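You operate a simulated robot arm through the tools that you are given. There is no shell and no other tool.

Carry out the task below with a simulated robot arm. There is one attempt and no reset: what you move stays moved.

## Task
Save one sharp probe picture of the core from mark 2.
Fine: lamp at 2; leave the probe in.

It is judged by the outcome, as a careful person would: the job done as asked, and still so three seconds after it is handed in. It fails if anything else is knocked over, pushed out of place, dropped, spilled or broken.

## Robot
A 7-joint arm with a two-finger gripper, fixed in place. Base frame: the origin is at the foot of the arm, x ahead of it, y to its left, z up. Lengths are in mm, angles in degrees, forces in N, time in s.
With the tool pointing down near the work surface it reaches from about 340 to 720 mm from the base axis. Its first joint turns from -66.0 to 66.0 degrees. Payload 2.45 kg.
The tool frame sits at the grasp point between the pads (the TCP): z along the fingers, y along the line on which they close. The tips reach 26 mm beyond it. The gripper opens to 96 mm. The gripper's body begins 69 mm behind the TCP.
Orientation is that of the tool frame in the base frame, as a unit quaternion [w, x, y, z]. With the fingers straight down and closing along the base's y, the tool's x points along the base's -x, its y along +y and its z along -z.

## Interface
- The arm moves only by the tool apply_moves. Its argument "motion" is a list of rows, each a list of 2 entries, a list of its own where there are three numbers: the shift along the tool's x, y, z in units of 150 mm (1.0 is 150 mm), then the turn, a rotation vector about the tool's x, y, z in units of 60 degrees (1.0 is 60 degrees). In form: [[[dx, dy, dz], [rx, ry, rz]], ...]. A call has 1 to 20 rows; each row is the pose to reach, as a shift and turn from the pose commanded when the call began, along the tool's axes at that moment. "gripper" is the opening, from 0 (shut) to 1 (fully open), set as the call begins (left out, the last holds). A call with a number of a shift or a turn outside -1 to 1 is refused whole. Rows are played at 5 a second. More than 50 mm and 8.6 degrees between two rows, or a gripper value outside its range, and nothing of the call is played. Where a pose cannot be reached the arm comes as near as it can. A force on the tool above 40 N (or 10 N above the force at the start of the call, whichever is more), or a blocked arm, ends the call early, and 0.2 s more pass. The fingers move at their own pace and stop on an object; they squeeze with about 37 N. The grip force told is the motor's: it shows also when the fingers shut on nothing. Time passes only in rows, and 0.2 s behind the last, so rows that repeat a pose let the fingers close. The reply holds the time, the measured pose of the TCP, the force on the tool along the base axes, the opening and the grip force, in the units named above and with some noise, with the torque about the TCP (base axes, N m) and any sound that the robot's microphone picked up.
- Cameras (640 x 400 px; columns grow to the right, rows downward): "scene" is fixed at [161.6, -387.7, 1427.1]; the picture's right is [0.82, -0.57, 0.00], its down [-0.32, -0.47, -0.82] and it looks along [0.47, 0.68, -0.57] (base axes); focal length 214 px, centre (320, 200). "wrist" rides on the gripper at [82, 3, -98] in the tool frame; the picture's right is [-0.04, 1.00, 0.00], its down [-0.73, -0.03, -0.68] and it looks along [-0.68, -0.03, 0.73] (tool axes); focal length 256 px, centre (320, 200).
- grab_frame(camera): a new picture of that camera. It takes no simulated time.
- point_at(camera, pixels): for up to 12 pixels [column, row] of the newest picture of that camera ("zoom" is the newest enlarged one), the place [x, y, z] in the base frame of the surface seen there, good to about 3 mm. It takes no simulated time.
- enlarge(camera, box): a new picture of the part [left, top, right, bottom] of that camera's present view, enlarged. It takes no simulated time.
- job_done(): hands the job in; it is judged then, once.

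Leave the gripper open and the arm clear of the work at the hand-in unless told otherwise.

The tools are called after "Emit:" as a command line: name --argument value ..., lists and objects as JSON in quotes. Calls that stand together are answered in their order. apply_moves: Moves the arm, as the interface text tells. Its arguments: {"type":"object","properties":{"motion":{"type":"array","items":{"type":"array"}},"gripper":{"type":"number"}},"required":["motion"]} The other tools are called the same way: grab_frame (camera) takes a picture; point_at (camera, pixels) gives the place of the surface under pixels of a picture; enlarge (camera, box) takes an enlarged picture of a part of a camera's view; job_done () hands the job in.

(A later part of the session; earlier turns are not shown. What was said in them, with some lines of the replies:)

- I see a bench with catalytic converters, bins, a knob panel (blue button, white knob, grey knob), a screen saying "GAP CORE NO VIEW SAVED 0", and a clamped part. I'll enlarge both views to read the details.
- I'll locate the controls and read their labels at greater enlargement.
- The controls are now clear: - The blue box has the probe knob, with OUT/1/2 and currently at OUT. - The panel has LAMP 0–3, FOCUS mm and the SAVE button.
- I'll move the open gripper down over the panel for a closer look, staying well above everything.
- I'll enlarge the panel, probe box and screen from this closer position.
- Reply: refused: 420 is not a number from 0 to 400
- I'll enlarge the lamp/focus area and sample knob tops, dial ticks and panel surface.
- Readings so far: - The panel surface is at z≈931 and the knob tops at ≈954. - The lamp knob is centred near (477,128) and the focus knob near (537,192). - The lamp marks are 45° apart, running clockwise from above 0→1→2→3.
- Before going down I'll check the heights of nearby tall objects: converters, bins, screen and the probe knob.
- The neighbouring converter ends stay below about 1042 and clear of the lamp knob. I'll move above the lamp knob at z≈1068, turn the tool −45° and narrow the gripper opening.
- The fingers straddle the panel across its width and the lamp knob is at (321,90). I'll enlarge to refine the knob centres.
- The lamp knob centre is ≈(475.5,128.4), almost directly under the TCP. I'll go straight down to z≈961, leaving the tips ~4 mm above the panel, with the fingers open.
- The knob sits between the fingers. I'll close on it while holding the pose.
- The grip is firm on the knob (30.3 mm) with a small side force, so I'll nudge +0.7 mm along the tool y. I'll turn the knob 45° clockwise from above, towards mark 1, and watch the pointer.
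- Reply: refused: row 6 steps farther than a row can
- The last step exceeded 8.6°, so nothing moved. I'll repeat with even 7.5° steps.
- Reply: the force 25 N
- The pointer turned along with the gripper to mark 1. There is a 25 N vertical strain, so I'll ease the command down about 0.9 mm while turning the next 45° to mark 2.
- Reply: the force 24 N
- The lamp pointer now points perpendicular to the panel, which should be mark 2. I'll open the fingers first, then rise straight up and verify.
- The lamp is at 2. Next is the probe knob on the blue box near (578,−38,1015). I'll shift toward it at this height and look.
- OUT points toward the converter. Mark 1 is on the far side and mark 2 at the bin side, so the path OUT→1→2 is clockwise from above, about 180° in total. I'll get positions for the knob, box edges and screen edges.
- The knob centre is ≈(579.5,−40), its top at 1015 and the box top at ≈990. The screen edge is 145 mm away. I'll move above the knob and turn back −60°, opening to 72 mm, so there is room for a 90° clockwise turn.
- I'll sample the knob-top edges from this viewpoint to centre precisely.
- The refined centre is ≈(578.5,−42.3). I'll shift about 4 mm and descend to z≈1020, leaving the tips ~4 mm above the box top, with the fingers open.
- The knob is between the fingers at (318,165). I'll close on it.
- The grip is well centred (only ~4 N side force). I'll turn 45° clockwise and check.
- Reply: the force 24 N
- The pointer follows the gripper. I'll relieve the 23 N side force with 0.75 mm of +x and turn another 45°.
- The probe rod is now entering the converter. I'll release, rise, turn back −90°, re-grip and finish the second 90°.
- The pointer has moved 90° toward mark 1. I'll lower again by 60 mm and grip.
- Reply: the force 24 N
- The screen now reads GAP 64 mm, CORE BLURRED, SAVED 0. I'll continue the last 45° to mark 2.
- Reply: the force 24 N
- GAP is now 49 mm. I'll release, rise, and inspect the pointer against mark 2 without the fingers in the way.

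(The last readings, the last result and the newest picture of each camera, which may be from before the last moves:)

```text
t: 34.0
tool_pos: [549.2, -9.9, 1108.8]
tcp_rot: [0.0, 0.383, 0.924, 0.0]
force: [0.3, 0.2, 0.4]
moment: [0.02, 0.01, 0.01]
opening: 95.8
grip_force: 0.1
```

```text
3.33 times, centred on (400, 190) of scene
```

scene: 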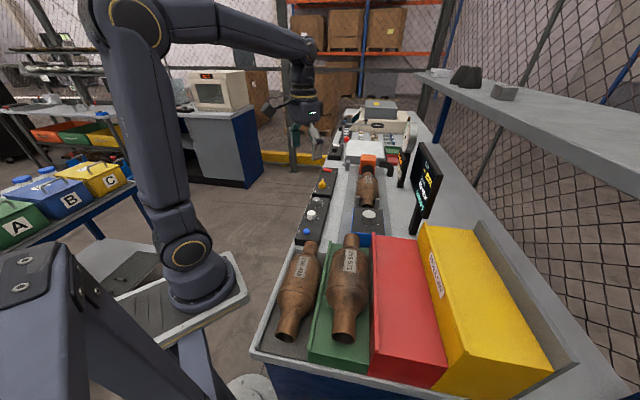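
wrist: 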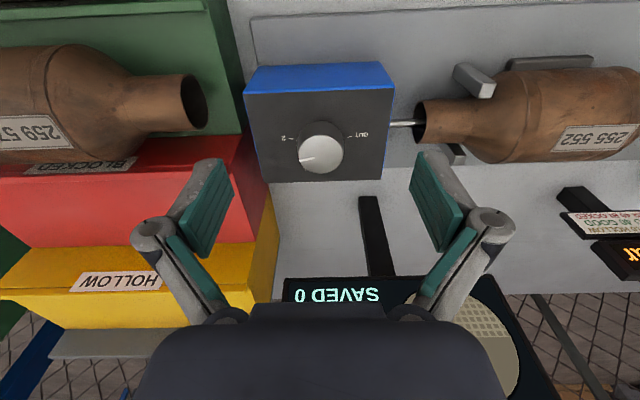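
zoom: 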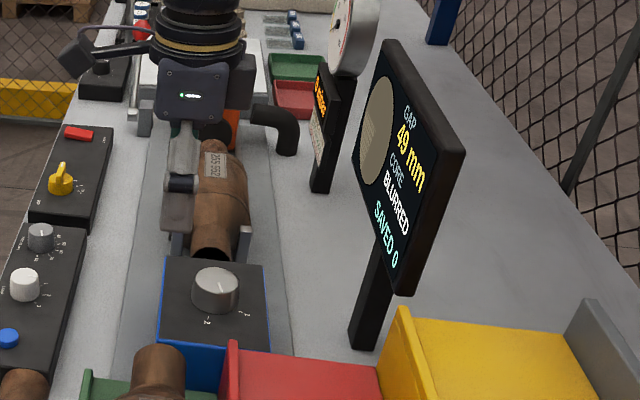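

The pointer looks slightly short of mark 2; it also started slightly before OUT. To measure this without parallax, I'll turn the tool back −90° and place the wrist camera nearly straight above the probe knob, with the gripper over the converter at a safe height.

Emit:
apply_moves --motion '[[[-0.04, 0.04, 0], [0, 0, -0.125]], [[-0.08, 0.08, 0], [0, 0, -0.25]], [[-0.12, 0.12, 0], [0, 0, -0.375]], [[-0.16, 0.16, 0], [0, 0, -0.5]], [[-0.2, 0.2, 0], [0, 0, -0.625]], [[-0.24, 0.24, 0], [0, 0, -0.75]], [[-0.27, 0.28, 0], [0, 0, -0.875]], [[-0.29, 0.32, 0], [0, 0, -1.0]]]'

Emit:
apply_moves --motion '[[[0, 0, 0], [0, 0, -0.125]], [[0, 0, 0], [0, 0, -0.25]], [[0, 0, 0], [0, 0, -0.375]], [[0, 0, 0], [0, 0, -0.5]], [[0, 0, 0], [0, 0, -0.5]]]'

Emit:
grab_frame --camera "wrist"

Emit:
enlarge --camera "wrist" --box '[240, 0, 400, 128]'

```text
t: 35.8
tool_pos: [611.9, -5.7, 1110.7]
tcp_rot: [-0.001, -0.132, 0.991, 0.001]
force: [0.1, 1.0, -0.8]
moment: [-0.02, -0.02, -0.02]
opening: 95.9
grip_force: 0.1
```

```text
t: 37.0
tool_pos: [611.4, -6.9, 1111.2]
tcp_rot: [0.0, -0.383, 0.924, 0.001]
force: [0.1, 0.4, -0.5]
moment: [-0.02, -0.01, 0.04]
opening: 96.2
grip_force: 0.0
```

```text
taken
```

wrist: 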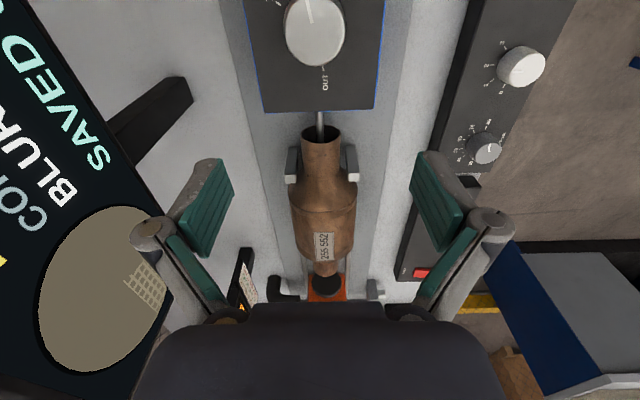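

```text
3.12 times, centred on (320, 64) of wrist
```

zoom: 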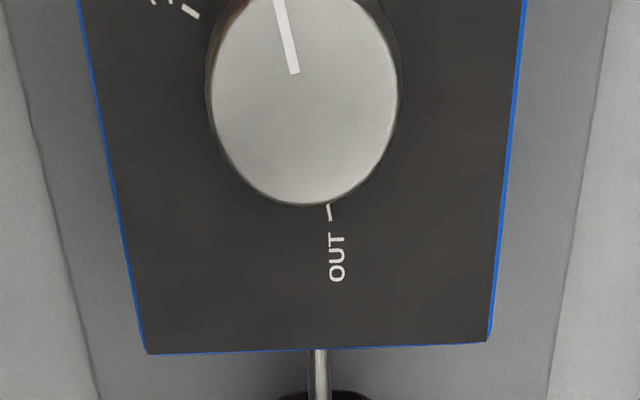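

Slightly too far; I'll back up 33 mm so the whole dial is in view.

Emit:
apply_moves --motion '[[[0.11, 0, 0], [0, 0, 0]], [[0.22, 0, 0], [0, 0, 0]], [[0.22, 0, 0], [0, 0, 0]]]'

Emit:
enlarge --camera "wrist" --box '[240, 0, 400, 128]'

Emit:
enlarge --camera "wrist" --box '[270, 20, 370, 90]'

```text
t: 37.8
tool_pos: [588.2, -30.0, 1110.9]
tcp_rot: [0.0, -0.382, 0.924, -0.001]
force: [-0.3, 0.6, -0.7]
moment: [0.0, 0.03, 0.02]
opening: 95.9
grip_force: 0.0
```

```text
3.12 times, centred on (320, 64) of wrist
```

zoom: 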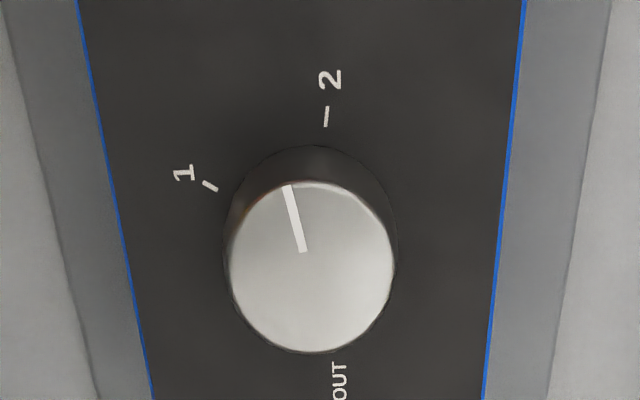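

```text
5.71 times, centred on (320, 55) of wrist
```

zoom: 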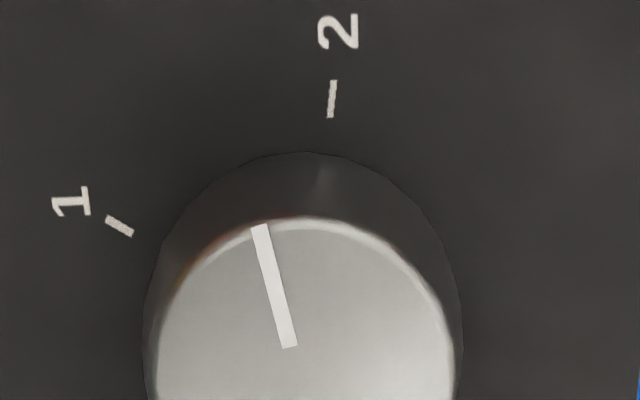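

Careful measurement about the knob's own centre gives:
- OUT is ~11° before the bench line and mark 2 ~10° past it, so the full sweep is ≈200°.
- The pointer is ~20° short of mark 2.

I'll return over the knob, descend and grip again.

Emit:
apply_moves --motion '[[[0.099, -0.01, 0], [0, 0, 0]], [[0.099, -0.01, 0.15], [0, 0, 0]], [[0.099, -0.01, 0.3], [0, 0, 0]], [[0.099, -0.01, 0.42], [0, 0, 0]], [[0.099, -0.01, 0.52], [0, 0, 0]], [[0.099, -0.01, 0.6], [0, 0, 0]], [[0.099, -0.01, 0.6], [0, 0, 0]]]' --gripper 0.75

Emit:
enlarge --camera "wrist" --box '[200, 60, 440, 260]'

```text
t: 39.4
tool_pos: [577.8, -44.1, 1020.9]
tcp_rot: [0.0, -0.383, 0.924, 0.0]
force: [0.8, 0.2, 0.1]
moment: [0.01, -0.01, 0.0]
opening: 71.8
grip_force: 0.0
```

```text
2.00 times, centred on (320, 160) of wrist
```

zoom: 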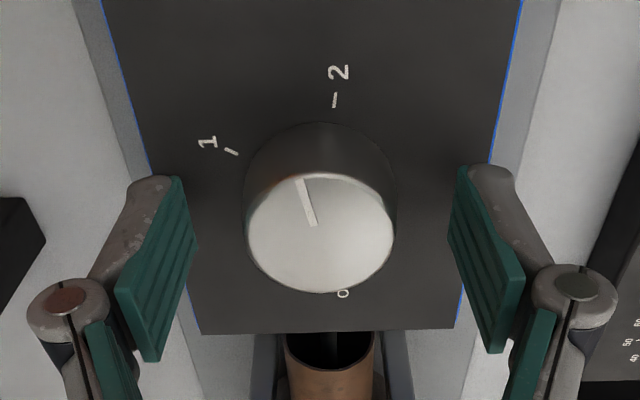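

The knob is centred between the fingers. I'll close, then turn 20.5° clockwise.

Emit:
apply_moves --motion '[[[-0.008, 0, 0], [0, 0, 0]], [[-0.008, 0, 0], [0, 0, 0]], [[-0.008, 0, 0], [0, 0, 0]], [[-0.008, 0, 0], [0, 0, 0]], [[-0.008, 0, 0], [0, 0, 0]]]' --gripper 0

Emit:
apply_moves --motion '[[[0, 0, 0], [0, 0, 0.114]], [[0, 0, 0], [0, 0, 0.228]], [[0, 0, 0], [0, 0, 0.342]], [[0, 0, 0], [0, 0, 0.342]]]'

Emit:
enlarge --camera "wrist" --box '[200, 60, 440, 260]'

Emit:
enlarge --camera "scene" --box '[340, 130, 460, 250]'

```text
t: 40.6
tool_pos: [578.7, -41.9, 1021.4]
tcp_rot: [0.001, -0.383, 0.924, -0.001]
force: [4.1, -2.6, -0.1]
moment: [-0.25, -0.05, 0.01]
opening: 42.5
grip_force: 45.0
```

```text
t: 41.6
tool_pos: [579.5, -41.6, 1020.5]
tcp_rot: [0.0, -0.21, 0.978, 0.0]
force: [0.1, -8.6, 6.5]
moment: [-0.62, 1.24, -0.03]
opening: 42.2
grip_force: 44.7
```

```text
2.00 times, centred on (320, 160) of wrist
```

zoom: 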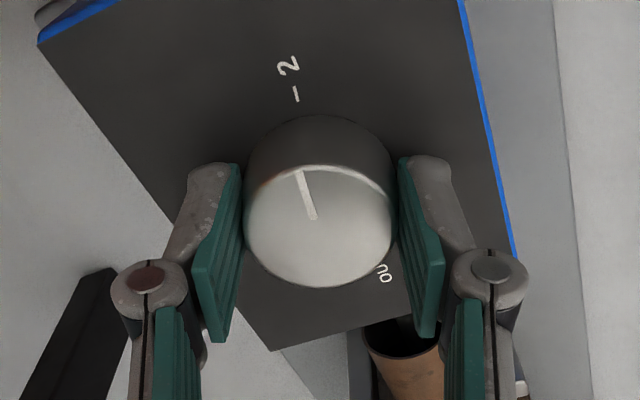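

```text
3.33 times, centred on (400, 190) of scene
```

zoom: 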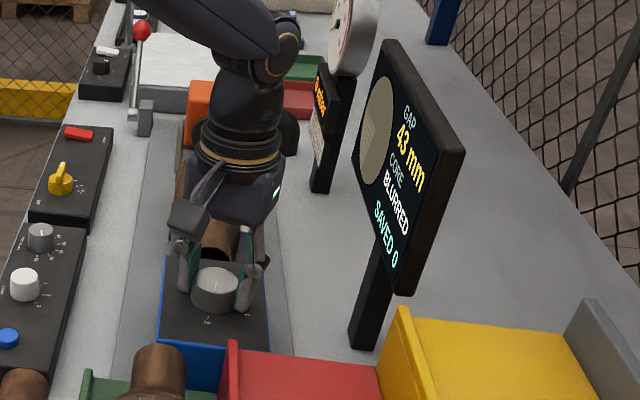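

GAP is 43 mm and the pointer appears lined up with mark 2. I'll release, rise and check again from above.

Emit:
apply_moves --motion '[[[0, 0, 0], [0, 0, 0]], [[0, 0, 0], [0, 0, 0]], [[0, 0, 0], [0, 0, 0]]]' --gripper 0.75

Emit:
apply_moves --motion '[[[0, 0, -0.15], [0, 0, 0]], [[0, 0, -0.35], [0, 0, 0]], [[-0.05, 0, -0.5], [0, 0, -0.114]], [[-0.1, 0, -0.6], [0, 0, -0.228]], [[-0.1, 0, -0.6], [0, 0, -0.342]], [[-0.1, 0, -0.6], [0, 0, -0.342]]]'

Emit:
grab_frame --camera "wrist"

Emit:
enlarge --camera "wrist" --box '[240, 0, 400, 128]'

```text
t: 42.4
tool_pos: [580.4, -41.1, 1020.5]
tcp_rot: [-0.001, -0.212, 0.977, 0.0]
force: [-0.2, 0.0, -1.1]
moment: [-0.01, 0.01, 0.04]
opening: 71.9
grip_force: 0.1
```

```text
t: 43.8
tool_pos: [593.3, -35.0, 1110.0]
tcp_rot: [0.0, -0.384, 0.923, 0.0]
force: [1.4, -0.5, -0.2]
moment: [0.0, -0.02, -0.01]
opening: 72.1
grip_force: 0.2
```

```text
taken
```

wrist: 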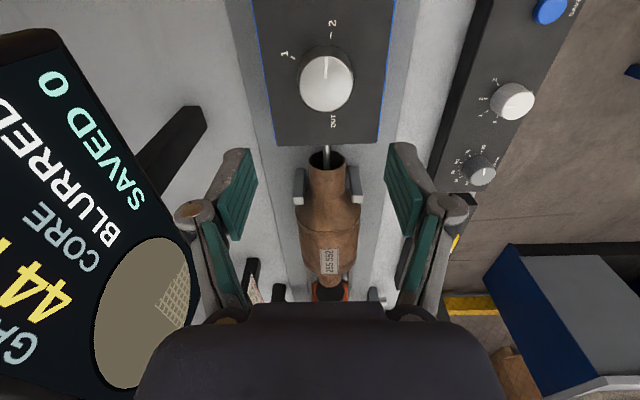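

```text
3.12 times, centred on (320, 64) of wrist
```

zoom: 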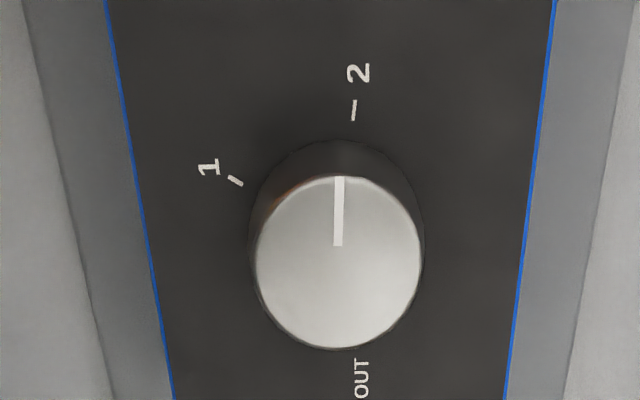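

Seen from above, the pointer is still about 7° short of mark 2, as some of the turn was lost to springback. I'll re-grip and add about 9°.

Emit:
apply_moves --motion '[[[0.094, 0.035, 0], [0, 0, 0]], [[0.094, 0.035, 0.15], [0, 0, 0]], [[0.094, 0.035, 0.3], [0, 0, 0]], [[0.094, 0.035, 0.42], [0, 0, 0]], [[0.094, 0.035, 0.52], [0, 0, 0]], [[0.094, 0.035, 0.6], [0, 0, 0]], [[0.094, 0.035, 0.6], [0, 0, 0]]]' --gripper 0.75

Emit:
apply_moves --motion '[[[0, 0, 0], [0, 0, 0]], [[0, 0, 0], [0, 0, 0]], [[0, 0, 0], [0, 0, 0]], [[0, 0, 0], [0, 0, 0]], [[0, 0, 0], [0, 0, 0]]]' --gripper 0

Emit:
enlarge --camera "wrist" --box '[200, 60, 440, 260]'

Emit:
enlarge --camera "scene" --box '[340, 130, 460, 250]'

```text
t: 45.4
tool_pos: [580.5, -41.7, 1020.5]
tcp_rot: [0.0, -0.383, 0.924, 0.0]
force: [-0.3, -0.4, 0.2]
moment: [-0.02, -0.01, -0.05]
opening: 71.9
grip_force: 0.1
```

```text
t: 46.6
tool_pos: [580.6, -41.3, 1020.1]
tcp_rot: [0.0, -0.383, 0.924, -0.001]
force: [-1.7, 1.0, -0.1]
moment: [-0.02, 0.15, 0.0]
opening: 42.2
grip_force: 45.1
```

```text
2.00 times, centred on (320, 160) of wrist
```

zoom: 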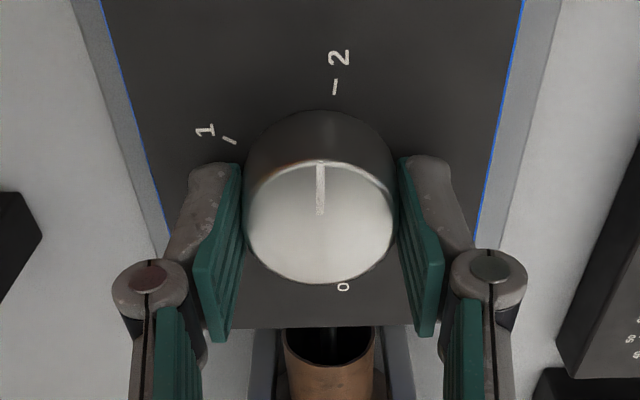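

```text
3.33 times, centred on (400, 190) of scene
```

zoom: 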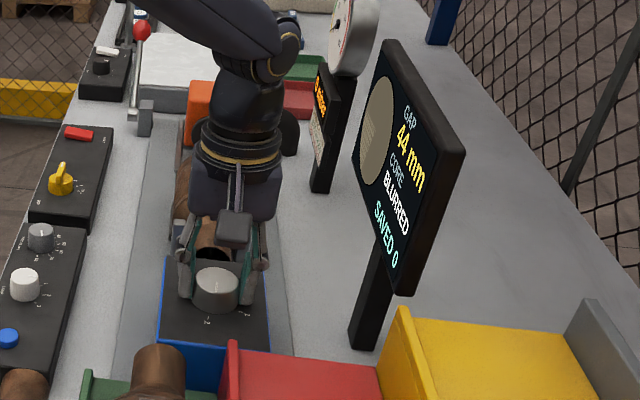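

The grip is well centred and the gap reads 44. I'll turn 9° more.

Emit:
apply_moves --motion '[[[0, 0, 0], [0, 0, 0.05]], [[0, 0, 0], [0, 0, 0.1]], [[0, 0, 0], [0, 0, 0.15]], [[0, 0, 0], [0, 0, 0.15]]]'

Emit:
apply_moves --motion '[[[0, 0, 0], [0, 0, 0]], [[0, 0, 0], [0, 0, 0]], [[0, 0, 0], [0, 0, 0]]]' --gripper 0.75

Emit:
apply_moves --motion '[[[0, 0, -0.15], [0, 0, 0]], [[0, 0, -0.35], [0, 0, 0]], [[-0.05, 0, -0.5], [0, 0, -0.05]], [[-0.1, 0, -0.6], [0, 0, -0.1]], [[-0.1, 0, -0.6], [0, 0, -0.15]], [[-0.1, 0, -0.6], [0, 0, -0.15]]]'

Emit:
grab_frame --camera "wrist"

Emit:
enlarge --camera "wrist" --box '[240, 0, 400, 128]'

Emit:
enlarge --camera "scene" --box '[340, 130, 460, 250]'

```text
t: 47.6
tool_pos: [581.4, -41.5, 1021.0]
tcp_rot: [0.0, -0.308, 0.951, 0.0]
force: [-2.0, 3.2, 7.9]
moment: [0.08, 0.13, 0.25]
opening: 42.0
grip_force: 45.3
```

```text
t: 48.4
tool_pos: [580.9, -42.1, 1019.7]
tcp_rot: [0.0, -0.309, 0.951, 0.0]
force: [1.1, 0.0, 1.2]
moment: [0.04, 0.01, 0.01]
opening: 72.0
grip_force: 0.0
```

```text
t: 49.8
tool_pos: [593.2, -33.1, 1111.4]
tcp_rot: [0.0, -0.382, 0.924, 0.0]
force: [-0.3, -0.5, 0.6]
moment: [0.0, 0.01, -0.02]
opening: 72.1
grip_force: 0.0
```

```text
taken
```

wrist: 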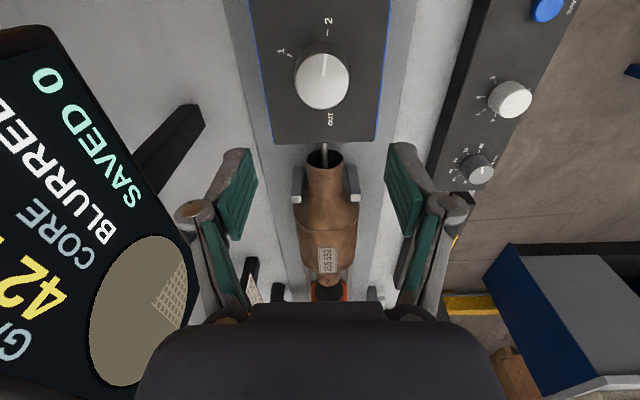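

```text
3.12 times, centred on (320, 64) of wrist
```

zoom: 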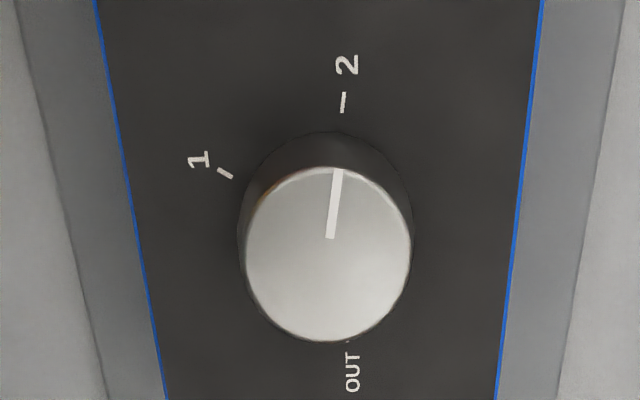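

```text
3.33 times, centred on (400, 190) of scene
```

zoom: 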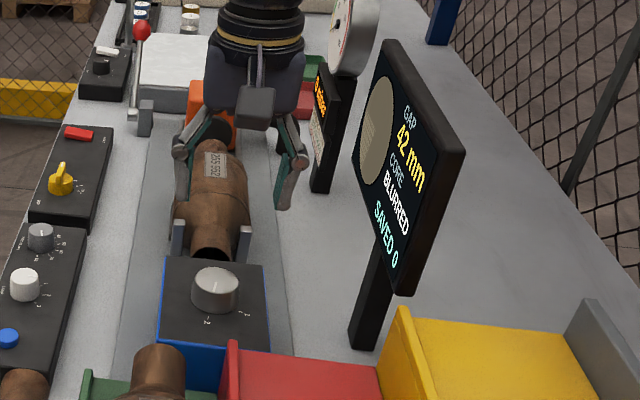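

The gap is 42 mm, the pointer lines up with mark 2 within ~1.5°, and I felt a torque rise at the end of travel. Now the FOCUS knob near (537,192). I'll move there at the same height.

Emit:
apply_moves --motion '[[[-0.18, 0.25, 0], [0, 0, 0]], [[-0.36, 0.5, 0], [0, 0, 0]], [[-0.54, 0.75, 0], [0, 0, 0]], [[-0.72, 1.0, 0], [0, 0, 0]]]' --gripper 0.65

Emit:
apply_moves --motion '[[[-0.1, 0.16, 0.1], [0, 0, 0]], [[-0.21, 0.33, 0.2], [0, 0, 0]], [[-0.21, 0.33, 0.2], [0, 0, 0]]]'

Emit:
grab_frame --camera "wrist"

Emit:
enlarge --camera "wrist" --box '[240, 0, 400, 128]'

```text
t: 50.8
tool_pos: [564.3, 148.4, 1110.1]
tcp_rot: [0.0, -0.382, 0.924, 0.001]
force: [0.4, -0.5, 0.1]
moment: [0.0, 0.0, 0.02]
opening: 62.4
grip_force: 0.1
```

```text
t: 51.6
tool_pos: [551.0, 206.0, 1080.8]
tcp_rot: [0.0, -0.382, 0.924, 0.001]
force: [-0.4, -0.2, -0.3]
moment: [0.0, 0.01, -0.03]
opening: 62.3
grip_force: 0.0
```

```text
taken
```

wrist: 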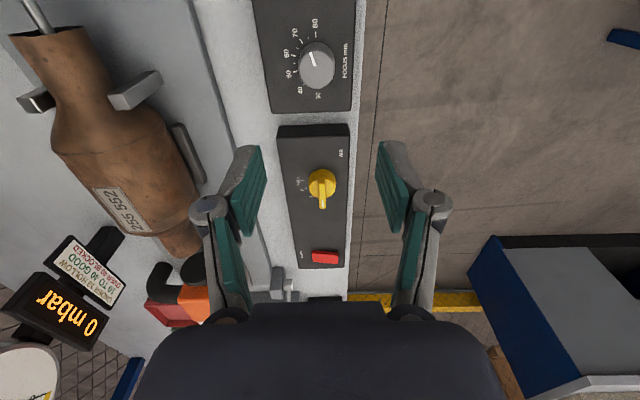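

```text
3.12 times, centred on (320, 64) of wrist
```

zoom: 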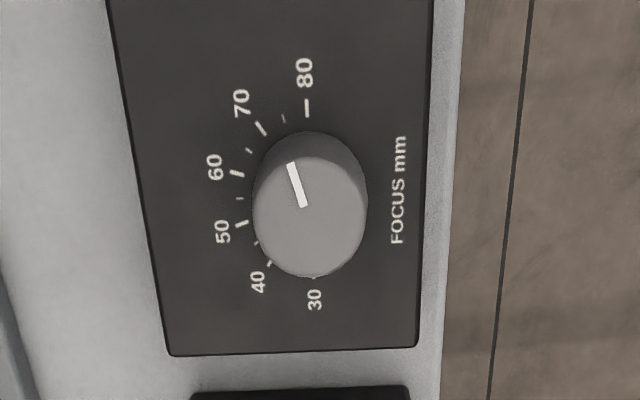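

With this near-vertical view, the FOCUS scale runs 80 at the bin end to 30 at the other end (3.6°/mm), and the pointer is at ≈76. It needs to go to 42, which is ≈122° counter-clockwise from above. I'll sample the knob edges for centring.

Emit:
point_at --camera "zoom" --pixels '[[259, 217], [362, 217], [311, 217], [311, 164], [311, 270], [220, 330], [300, 395]]'

```text
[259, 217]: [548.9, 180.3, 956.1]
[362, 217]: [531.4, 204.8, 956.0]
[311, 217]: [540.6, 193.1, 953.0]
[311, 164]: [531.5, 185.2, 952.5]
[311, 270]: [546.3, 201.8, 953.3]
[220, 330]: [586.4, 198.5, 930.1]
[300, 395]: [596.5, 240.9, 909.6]
```

The focus knob centre is ≈(540,193). I'll move above it, turn the tool +90°, then check.

Emit:
apply_moves --motion '[[[0.02, 0, 0], [0, 0, 0.125]], [[0.04, 0, 0], [0, 0, 0.25]], [[0.06, -0.005, 0], [0, 0, 0.375]], [[0.08, -0.009, 0], [0, 0, 0.5]], [[0.1, -0.009, 0], [0, 0, 0.625]], [[0.113, -0.009, 0], [0, 0, 0.75]], [[0.113, -0.009, 0], [0, 0, 0.875]], [[0.113, -0.009, 0], [0, 0, 1.0]]]'

Emit:
apply_moves --motion '[[[0, 0, 0.06], [0, 0, 0.125]], [[0, 0, 0.12], [0, 0, 0.25]], [[0, 0, 0.18], [0, 0, 0.375]], [[0, 0, 0.25], [0, 0, 0.5]], [[0, 0, 0.25], [0, 0, 0.5]]]'

Emit:
grab_frame --camera "wrist"

Emit:
enlarge --camera "wrist" --box '[220, 60, 420, 220]'

```text
t: 53.4
tool_pos: [538.5, 193.3, 1078.6]
tcp_rot: [0.0, 0.131, 0.991, -0.001]
force: [-0.7, -0.5, -0.1]
moment: [0.03, -0.02, -0.04]
opening: 62.4
grip_force: 0.0
```

```text
t: 54.6
tool_pos: [539.3, 193.2, 1042.1]
tcp_rot: [-0.001, 0.383, 0.924, 0.0]
force: [0.1, -0.2, 0.6]
moment: [0.01, 0.02, -0.03]
opening: 62.7
grip_force: 0.1
```

```text
taken
```

wrist: 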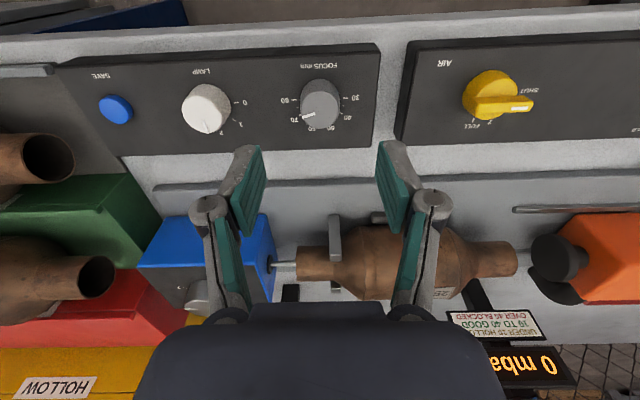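

```text
2.50 times, centred on (320, 140) of wrist
```

zoom: 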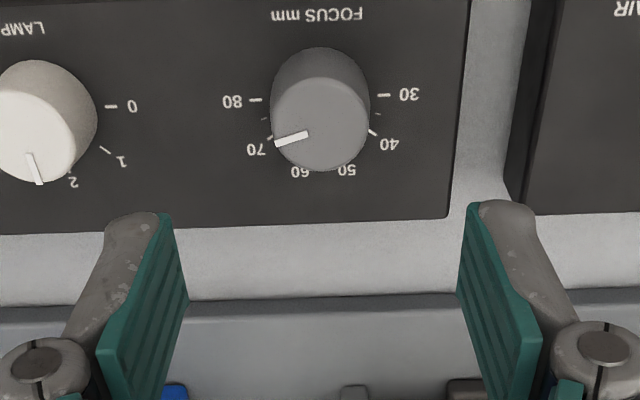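

The focus knob is centred in column 320. I'll descend to z≈961 and close.

Emit:
apply_moves --motion '[[[0, 0, 0.12], [0, 0, 0]], [[0, 0, 0.24], [0, 0, 0]], [[0, 0, 0.36], [0, 0, 0]], [[0, 0, 0.46], [0, 0, 0]], [[0, 0, 0.545], [0, 0, 0]], [[0, 0, 0.545], [0, 0, 0]]]'

Emit:
apply_moves --motion '[[[0, 0, 0], [0, 0, 0]], [[0, 0, 0], [0, 0, 0]], [[0, 0, 0], [0, 0, 0]], [[0, 0, 0], [0, 0, 0]], [[0, 0, 0], [0, 0, 0]]]' --gripper 0

Emit:
enlarge --camera "wrist" --box '[200, 60, 440, 260]'

```text
t: 56.0
tool_pos: [539.7, 194.7, 961.8]
tcp_rot: [0.0, 0.382, 0.924, 0.0]
force: [0.3, -0.2, 0.4]
moment: [0.01, -0.05, -0.01]
opening: 62.3
grip_force: 0.0
```

```text
t: 57.2
tool_pos: [539.0, 193.8, 962.2]
tcp_rot: [-0.002, 0.383, 0.924, -0.001]
force: [-14.3, -11.0, 4.9]
moment: [-0.13, 0.58, -0.01]
opening: 30.9
grip_force: 45.3
```

```text
2.00 times, centred on (320, 160) of wrist
```

zoom: 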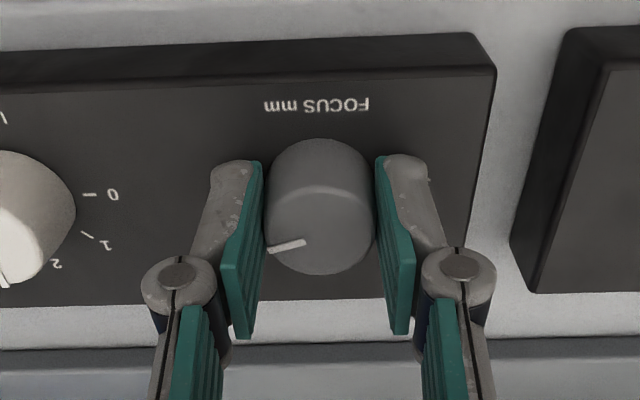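

Gripped (30.9 mm). I'll turn 45° counter-clockwise with a small force-relieving nudge.

Emit:
apply_moves --motion '[[[0, -0.005, 0], [0, 0, 0]], [[0, -0.005, 0], [0, 0, -0.125]], [[0, -0.005, 0], [0, 0, -0.25]], [[0, -0.005, 0], [0, 0, -0.375]], [[0, -0.005, 0], [0, 0, -0.5]], [[0, -0.005, 0], [0, 0, -0.625]], [[0, -0.005, 0], [0, 0, -0.75]], [[0, -0.005, 0], [0, 0, -0.75]]]'

Emit:
enlarge --camera "wrist" --box '[200, 60, 440, 260]'

```text
t: 59.0
tool_pos: [539.3, 194.2, 960.4]
tcp_rot: [0.0, -0.001, 1.0, 0.0]
force: [-8.2, -9.8, 14.2]
moment: [-0.33, 1.06, -0.02]
opening: 30.5
grip_force: 45.2
```

```text
2.00 times, centred on (320, 160) of wrist
```

zoom: 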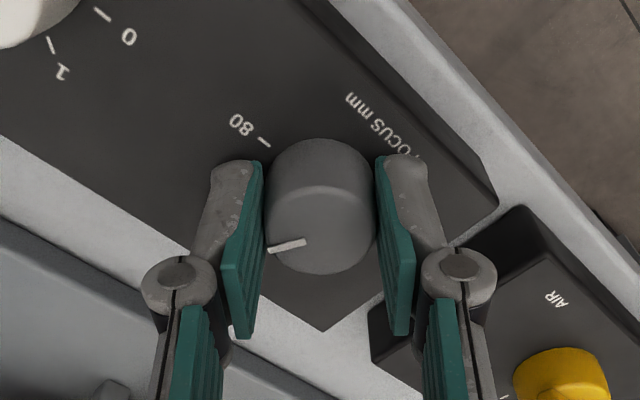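

The knob is following. Another 45° counter-clockwise.

Emit:
apply_moves --motion '[[[0, -0.002, 0.002], [0, 0, -0.125]], [[0, -0.002, 0], [0, 0, -0.25]], [[0, -0.002, 0], [0, 0, -0.375]], [[0, -0.002, 0], [0, 0, -0.5]], [[0, -0.002, 0], [0, 0, -0.625]], [[0, -0.002, 0], [0, 0, -0.75]], [[0, -0.002, 0], [0, 0, -0.75]]]'

Emit:
enlarge --camera "wrist" --box '[200, 60, 440, 260]'

Emit:
enlarge --camera "scene" --box '[340, 130, 460, 250]'

```text
t: 60.6
tool_pos: [538.9, 192.6, 960.7]
tcp_rot: [0.0, -0.383, 0.924, 0.0]
force: [-3.1, -13.6, 12.9]
moment: [-0.97, 0.61, 0.01]
opening: 30.5
grip_force: 45.3
```

```text
2.00 times, centred on (320, 160) of wrist
```

zoom: 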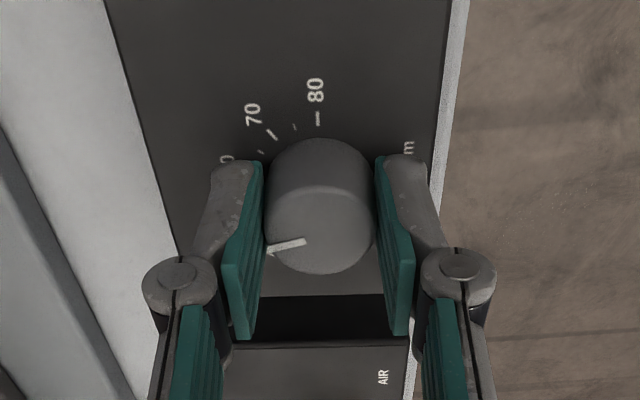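

```text
3.33 times, centred on (400, 190) of scene
```

zoom: 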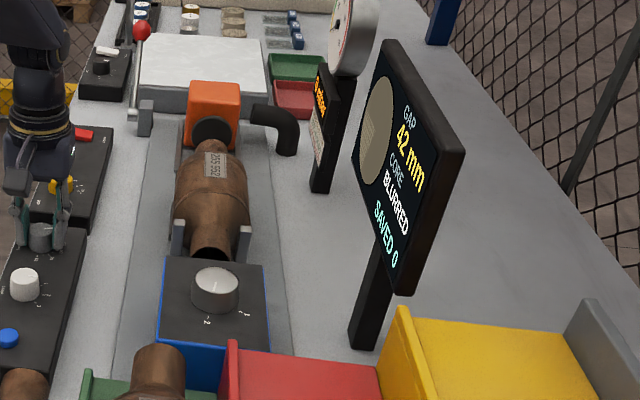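

The knob turned about 90°, so focus should now be ≈51. I'll release, lift 36 mm, turn back +45° and look at the dial.

Emit:
apply_moves --motion '[[[0, 0, 0], [0, 0, 0]], [[0, 0, 0], [0, 0, 0]], [[0, 0, 0], [0, 0, 0]]]' --gripper 0.65

Emit:
apply_moves --motion '[[[0, 0, -0.12], [0, 0, 0]], [[0, 0, -0.24], [0, 0, 0]], [[-0.12, 0, -0.5], [0, 0, 0]], [[-0.25, 0, -0.75], [0, 0, 0]], [[-0.25, 0, -0.75], [0, 0, 0]]]'

Emit:
enlarge --camera "wrist" --box '[240, 0, 400, 128]'

```text
t: 61.4
tool_pos: [539.6, 193.4, 960.8]
tcp_rot: [0.0, -0.383, 0.924, 0.0]
force: [-0.6, -0.3, 0.2]
moment: [0.02, -0.01, 0.01]
opening: 62.5
grip_force: 0.0
```

```text
t: 62.6
tool_pos: [566.4, 219.1, 1074.8]
tcp_rot: [0.001, -0.383, 0.924, 0.0]
force: [-0.3, 0.3, -0.1]
moment: [0.0, 0.01, -0.01]
opening: 62.4
grip_force: 0.0
```

```text
3.12 times, centred on (320, 64) of wrist
```

zoom: 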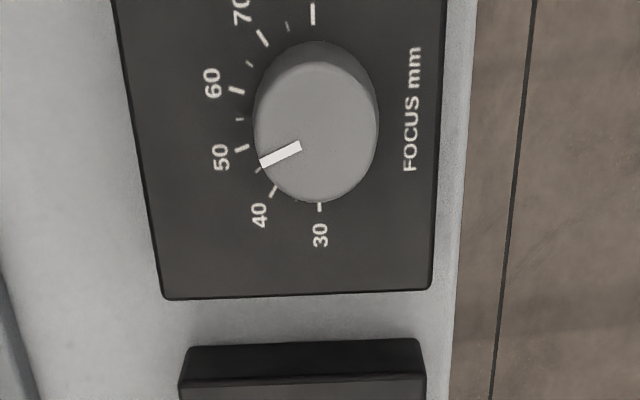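

The focus pointer is at ≈50 and the target is 42, so it needs another ~28° counter-clockwise. I'll return above the knob with the tool pre-turned +28°, then descend and grip.

Emit:
apply_moves --motion '[[[0.06, 0, 0.1], [0, 0, 0.117]], [[0.13, 0, 0.2], [0, 0, 0.233]], [[0.2, 0, 0.3], [0, 0, 0.35]], [[0.25, 0, 0.4], [0, 0, 0.467]], [[0.25, 0, 0.5], [0, 0, 0.467]], [[0.25, 0, 0.6], [0, 0, 0.467]], [[0.25, 0, 0.68], [0, 0, 0.467]], [[0.25, 0, 0.745], [0, 0, 0.467]], [[0.25, 0, 0.745], [0, 0, 0.467]]]'

Emit:
apply_moves --motion '[[[0, 0, 0], [0, 0, 0]], [[0, 0, 0], [0, 0, 0]], [[0, 0, 0], [0, 0, 0]], [[0, 0, 0], [0, 0, 0]], [[0, 0, 0], [0, 0, 0]]]' --gripper 0

Emit:
apply_moves --motion '[[[0, 0, 0], [0, 0, -0.117]], [[0, 0, 0], [0, 0, -0.233]], [[0, 0, 0], [0, 0, -0.35]], [[0, 0, 0], [0, 0, -0.467]], [[0, 0, 0], [0, 0, -0.467]]]'

Emit:
enlarge --camera "wrist" --box '[200, 60, 440, 260]'

Emit:
enlarge --camera "scene" --box '[340, 130, 460, 250]'

```text
t: 64.6
tool_pos: [540.6, 194.5, 963.7]
tcp_rot: [0.0, -0.148, 0.989, 0.0]
force: [-0.3, 0.0, -0.4]
moment: [0.01, -0.01, 0.03]
opening: 62.3
grip_force: 0.0
```

```text
t: 65.8
tool_pos: [539.6, 193.0, 962.6]
tcp_rot: [0.001, -0.147, 0.989, -0.001]
force: [2.5, -7.6, 0.4]
moment: [-0.22, 0.0, 0.01]
opening: 30.8
grip_force: 45.4
```

```text
t: 67.0
tool_pos: [540.6, 193.9, 962.8]
tcp_rot: [0.002, -0.383, 0.924, 0.0]
force: [4.2, -10.3, 14.6]
moment: [-0.92, 0.53, 0.03]
opening: 30.4
grip_force: 44.9
```

```text
2.00 times, centred on (320, 160) of wrist
```

zoom: 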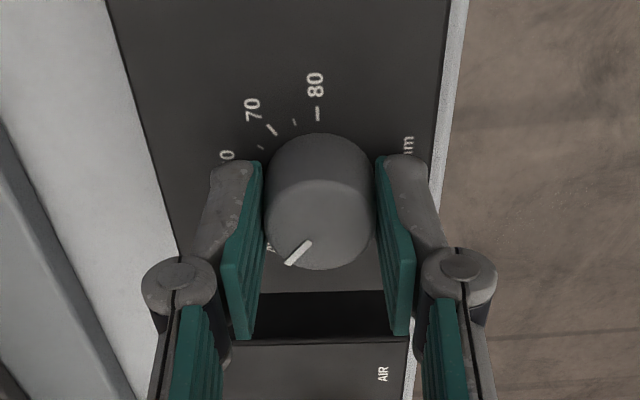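

```text
3.33 times, centred on (400, 190) of scene
```

zoom: 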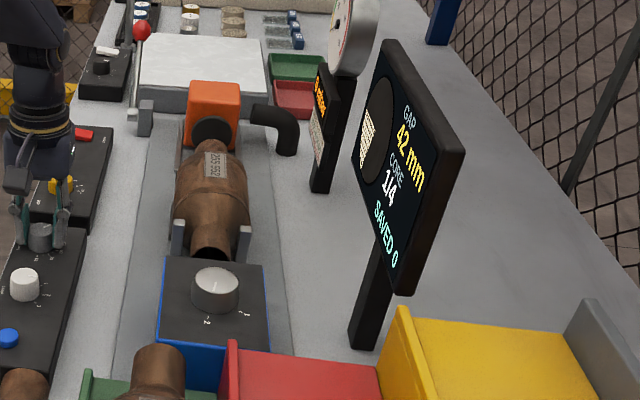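

The screen changed from BLURRED to a clear reading, CORE 1/4, GAP 42 mm, so the view is in focus. I'll release, rise and inspect the dial and screen.

Emit:
apply_moves --motion '[[[0, 0, 0], [0, 0, 0]], [[0, 0, 0], [0, 0, 0]], [[0, 0, 0], [0, 0, 0]]]' --gripper 0.65

Emit:
apply_moves --motion '[[[0, 0, -0.12], [0, 0, 0]], [[0, 0, -0.24], [0, 0, 0]], [[-0.12, 0, -0.5], [0, 0, 0]], [[-0.2, 0, -0.75], [0, 0, 0]], [[-0.2, 0, -0.75], [0, 0, 0]]]'

Emit:
enlarge --camera "wrist" --box '[240, 0, 400, 128]'

Emit:
enlarge --camera "scene" --box '[340, 130, 460, 250]'

Emit:
enlarge --camera "scene" --box '[395, 130, 455, 230]'

```text
t: 67.8
tool_pos: [539.6, 194.7, 961.9]
tcp_rot: [0.0, -0.383, 0.924, 0.0]
force: [-0.3, -0.5, 0.5]
moment: [0.0, 0.02, 0.01]
opening: 62.6
grip_force: 0.0
```

```text
t: 69.0
tool_pos: [559.8, 213.8, 1076.9]
tcp_rot: [0.0, -0.382, 0.924, 0.001]
force: [-0.3, -0.2, -0.7]
moment: [-0.03, 0.01, -0.01]
opening: 62.4
grip_force: 0.0
```

```text
3.12 times, centred on (320, 64) of wrist
```

zoom: 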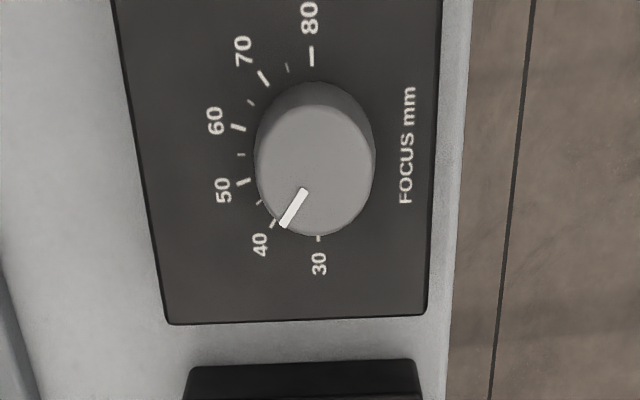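

```text
3.33 times, centred on (400, 190) of scene
```

zoom: 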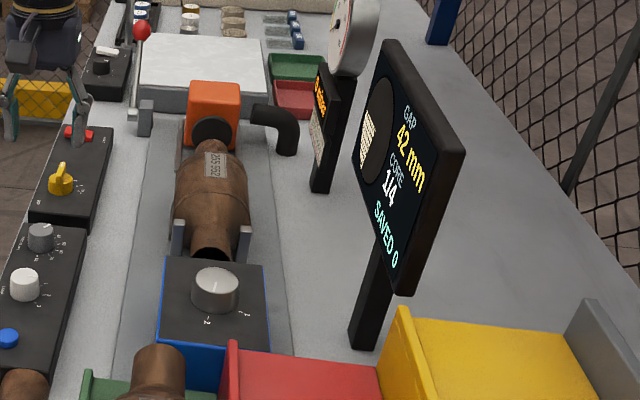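

```text
4.00 times, centred on (425, 180) of scene
```

zoom: 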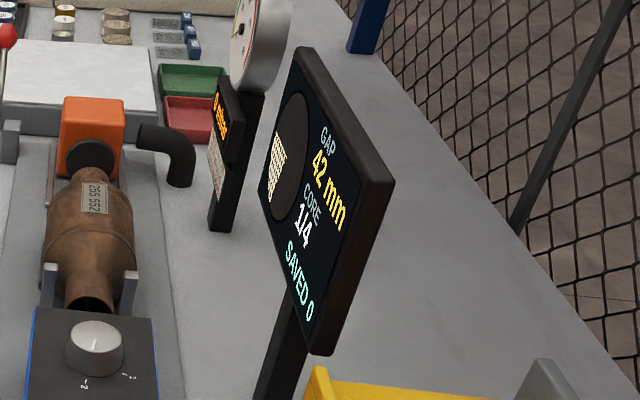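

The dial sits at about 41–42, the grid on the screen is crisp, and it reads CORE 1/4, GAP 42 mm, SAVED 0. Next is the SAVE button near (418,74). I'll move there at height, turning the tool back to neutral and closing the fingers.

Emit:
apply_moves --motion '[[[0.15, 0, 0], [0, 0, 0.125]], [[0.3, 0, 0], [0, 0, 0.25]], [[0.45, 0, 0], [0, 0, 0.375]], [[0.6, 0, 0], [0, 0, 0.5]], [[0.75, 0.005, 0], [0, 0, 0.625]], [[0.9, 0.01, 0], [0, 0, 0.75]], [[0.9, 0.01, 0], [0, 0, 0.75]]]' --gripper 0

Emit:
apply_moves --motion '[[[0.15, -0.15, 0.1], [0, 0, 0]], [[0.3, -0.3, 0.2], [0, 0, 0]], [[0.3, -0.3, 0.3], [0, 0, 0]], [[0.3, -0.3, 0.3], [0, 0, 0]]]'

Emit:
grab_frame --camera "wrist"

Emit:
enlarge --camera "wrist" --box '[240, 50, 400, 178]'

```text
t: 70.6
tool_pos: [460.5, 123.2, 1073.6]
tcp_rot: [0.0, 0.002, 1.0, 0.0]
force: [0.0, 0.2, -0.2]
moment: [-0.04, -0.05, -0.03]
opening: 0.0
grip_force: 28.4
```

```text
t: 71.6
tool_pos: [419.1, 76.0, 1030.5]
tcp_rot: [0.0, 0.0, 1.0, 0.0]
force: [-0.3, -0.1, 0.1]
moment: [0.02, -0.04, -0.02]
opening: 0.0
grip_force: 28.8
```

```text
taken
```

wrist: 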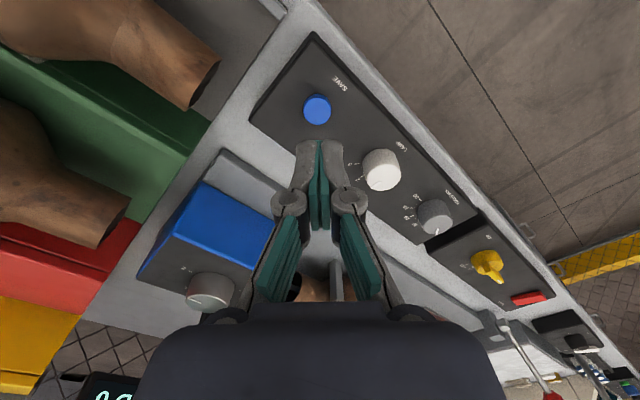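

```text
3.12 times, centred on (320, 114) of wrist
```

zoom: 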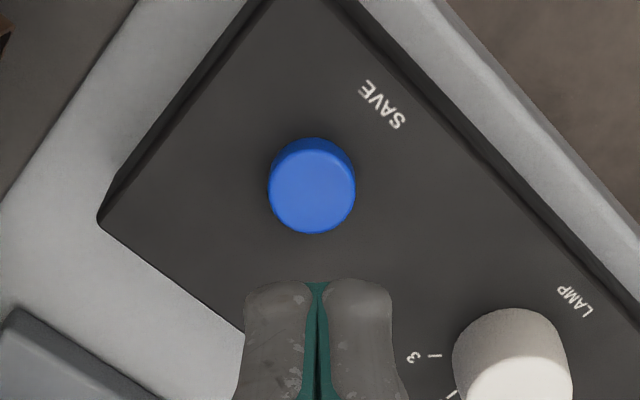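

Emit:
point_at --camera "zoom" --pixels '[[312, 190], [275, 190], [350, 190], [312, 158], [312, 228], [312, 255], [230, 190], [320, 290]]'

```text
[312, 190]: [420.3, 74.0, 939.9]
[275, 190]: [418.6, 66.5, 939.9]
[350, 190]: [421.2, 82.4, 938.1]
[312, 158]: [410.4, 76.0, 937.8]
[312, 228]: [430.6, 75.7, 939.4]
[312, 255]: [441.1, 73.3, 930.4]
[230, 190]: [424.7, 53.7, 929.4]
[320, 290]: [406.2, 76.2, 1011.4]
```

The button centre is ≈(420,75) with its top at ≈939.5. I'll descend until the closed tips are ~3 mm above it.

Emit:
apply_moves --motion '[[[-0.006, -0.006, 0.15], [0, 0, 0]], [[-0.006, -0.006, 0.27], [0, 0, 0]], [[-0.006, -0.006, 0.35], [0, 0, 0]], [[-0.006, -0.006, 0.41], [0, 0, 0]], [[-0.006, -0.006, 0.41], [0, 0, 0]]]'

Emit:
enlarge --camera "wrist" --box '[240, 80, 400, 208]'

Emit:
enlarge --camera "scene" --box '[395, 130, 455, 230]'

```text
t: 72.8
tool_pos: [419.8, 75.2, 969.3]
tcp_rot: [0.0, 0.0, 1.0, -0.001]
force: [0.3, -0.1, -0.3]
moment: [0.02, 0.04, -0.02]
opening: 0.0
grip_force: 28.2
```

```text
3.12 times, centred on (320, 144) of wrist
```

zoom: 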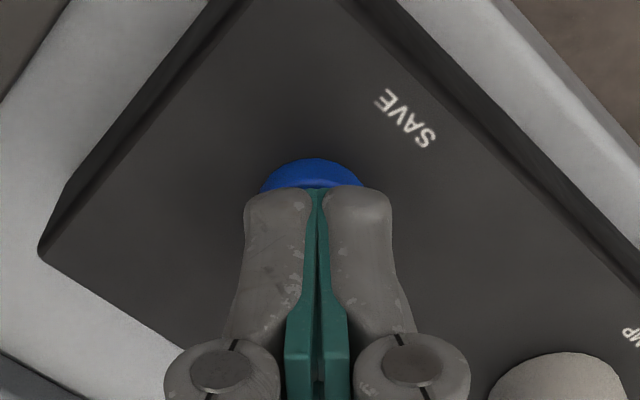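

```text
4.00 times, centred on (425, 180) of scene
```

zoom: 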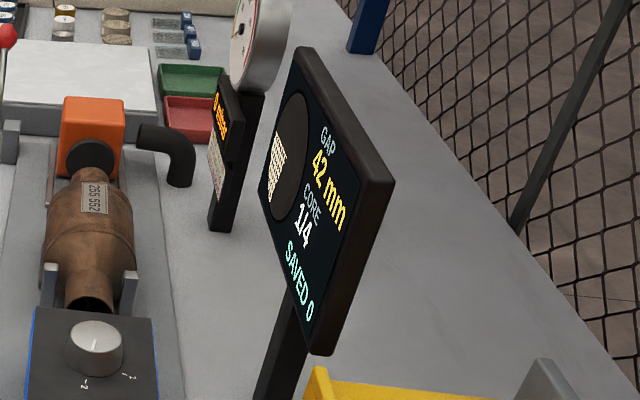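

The fingertips are over the button. I'll press gently, about 3 mm of travel, and read the screen.

Emit:
apply_moves --motion '[[[0, 0, 0.015], [0, 0, 0]], [[0, 0, 0.03], [0, 0, 0]], [[0, 0, 0.045], [0, 0, 0]], [[0, 0, 0.045], [0, 0, 0]]]'

Emit:
enlarge --camera "scene" --box '[395, 130, 455, 230]'

```text
t: 73.8
tool_pos: [419.9, 74.7, 961.4]
tcp_rot: [0.0, -0.001, 1.0, -0.001]
force: [0.6, 1.1, 2.5]
moment: [0.03, -0.02, 0.02]
opening: 6.2
grip_force: 28.2
heard: click
```

```text
4.00 times, centred on (425, 180) of scene
```

zoom: 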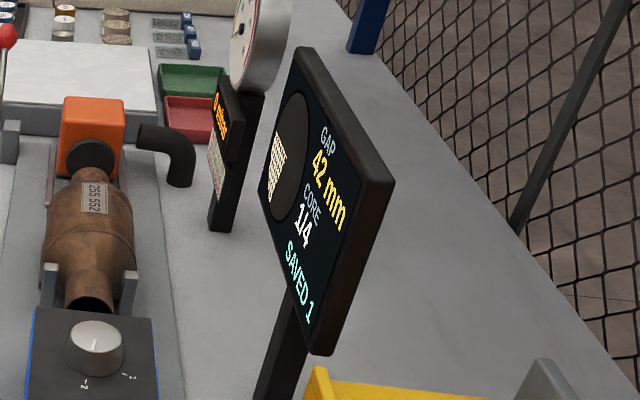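

I heard a click and the screen shows SAVED 1, CORE 1/4. I'll rise straight up, without a second press.

Emit:
apply_moves --motion '[[[0, 0, -0.05], [0, 0, 0]], [[0, 0, -0.2], [0, 0, 0]], [[0, 0, -0.45], [0, 0, 0]], [[0, 0, -0.7], [0, 0, 0]], [[0, 0, -0.95], [0, 0, 0]], [[0, 0, -0.95], [0, 0, 0]]]'

Emit:
apply_moves --motion '[[[0, 0, -0.3], [0, 0, 0]], [[0, 0, -0.6], [0, 0, 0]], [[0, 0, -0.9], [0, 0, 0]], [[0, 0, -0.9], [0, 0, 0]]]' --gripper 1

Emit:
grab_frame --camera "wrist"

Emit:
grab_frame --camera "scene"

Emit:
enlarge --camera "scene" --box '[340, 130, 460, 250]'

Emit:
enlarge --camera "wrist" --box '[260, 0, 440, 150]'

```text
t: 75.2
tool_pos: [420.6, 74.6, 1105.6]
tcp_rot: [0.0, 0.0, 1.0, 0.0]
force: [0.0, 0.0, 0.0]
moment: [0.01, 0.02, -0.02]
opening: 0.2
grip_force: 28.2
```

```text
t: 76.2
tool_pos: [416.6, 77.7, 1240.5]
tcp_rot: [0.0, -0.001, 1.0, 0.0]
force: [0.2, -0.2, 1.0]
moment: [-0.03, 0.0, -0.01]
opening: 92.0
grip_force: 0.1
```

```text
taken
```

wrist: 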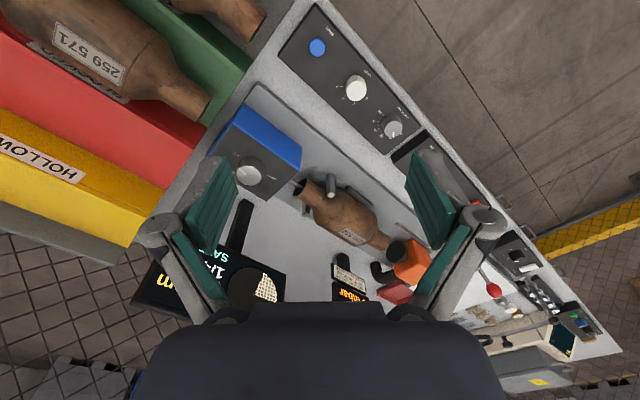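

```text
taken
```

scene: 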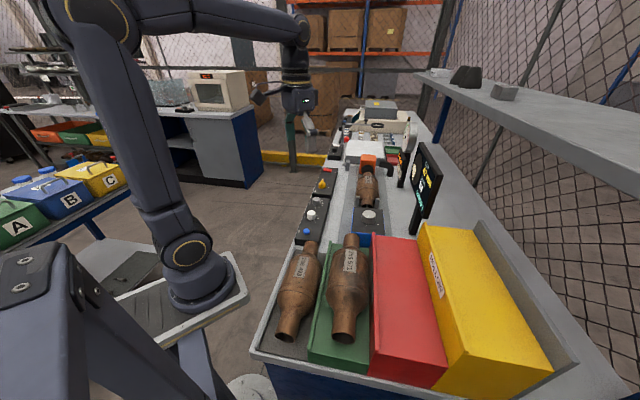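

```text
3.33 times, centred on (400, 190) of scene
```

zoom: 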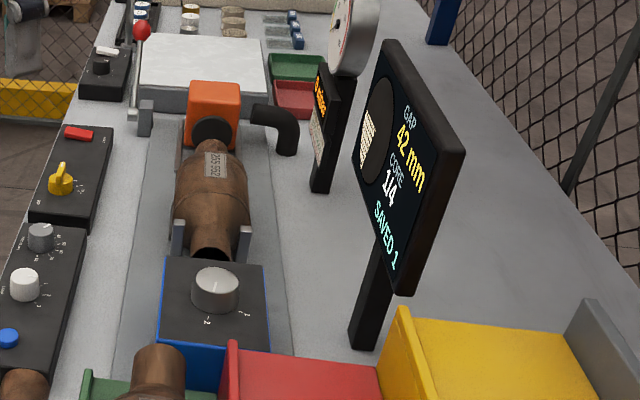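

```text
2.67 times, centred on (350, 75) of wrist
```

zoom: 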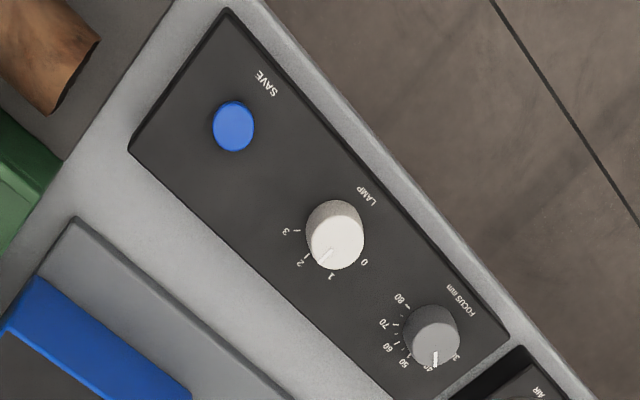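

The final state:
- The screen shows SAVED 1, GAP 42 mm and a sharp CORE view.
- The lamp is at 2 and the probe is still in at mark 2.
- Nothing else has moved, the gripper is open and the arm is well clear.

I'm handing in.

Emit:
job_done

```text
The job is handed in.
```

I saved one sharp probe picture of the core from mark 2, and the job is handed in. The screen reads SAVED 1, GAP 42 mm and CORE 1/4.

- **Probe:** it is at mark 2 and left in the converter. The knob's pointer is within about 1.5° of the mark. I felt what seemed to be the end stop there.
- **Lamp:** it is at 2.
- **Focus:** I set it to match the 42 mm gap. The dial measured about 41, and the display changed from BLURRED to a crisp grid before I saved.
- **Save:** I pressed the button once and heard one click.

The pictures show nothing else knocked or moved. The gripper is open and the arm is clear of the bench.
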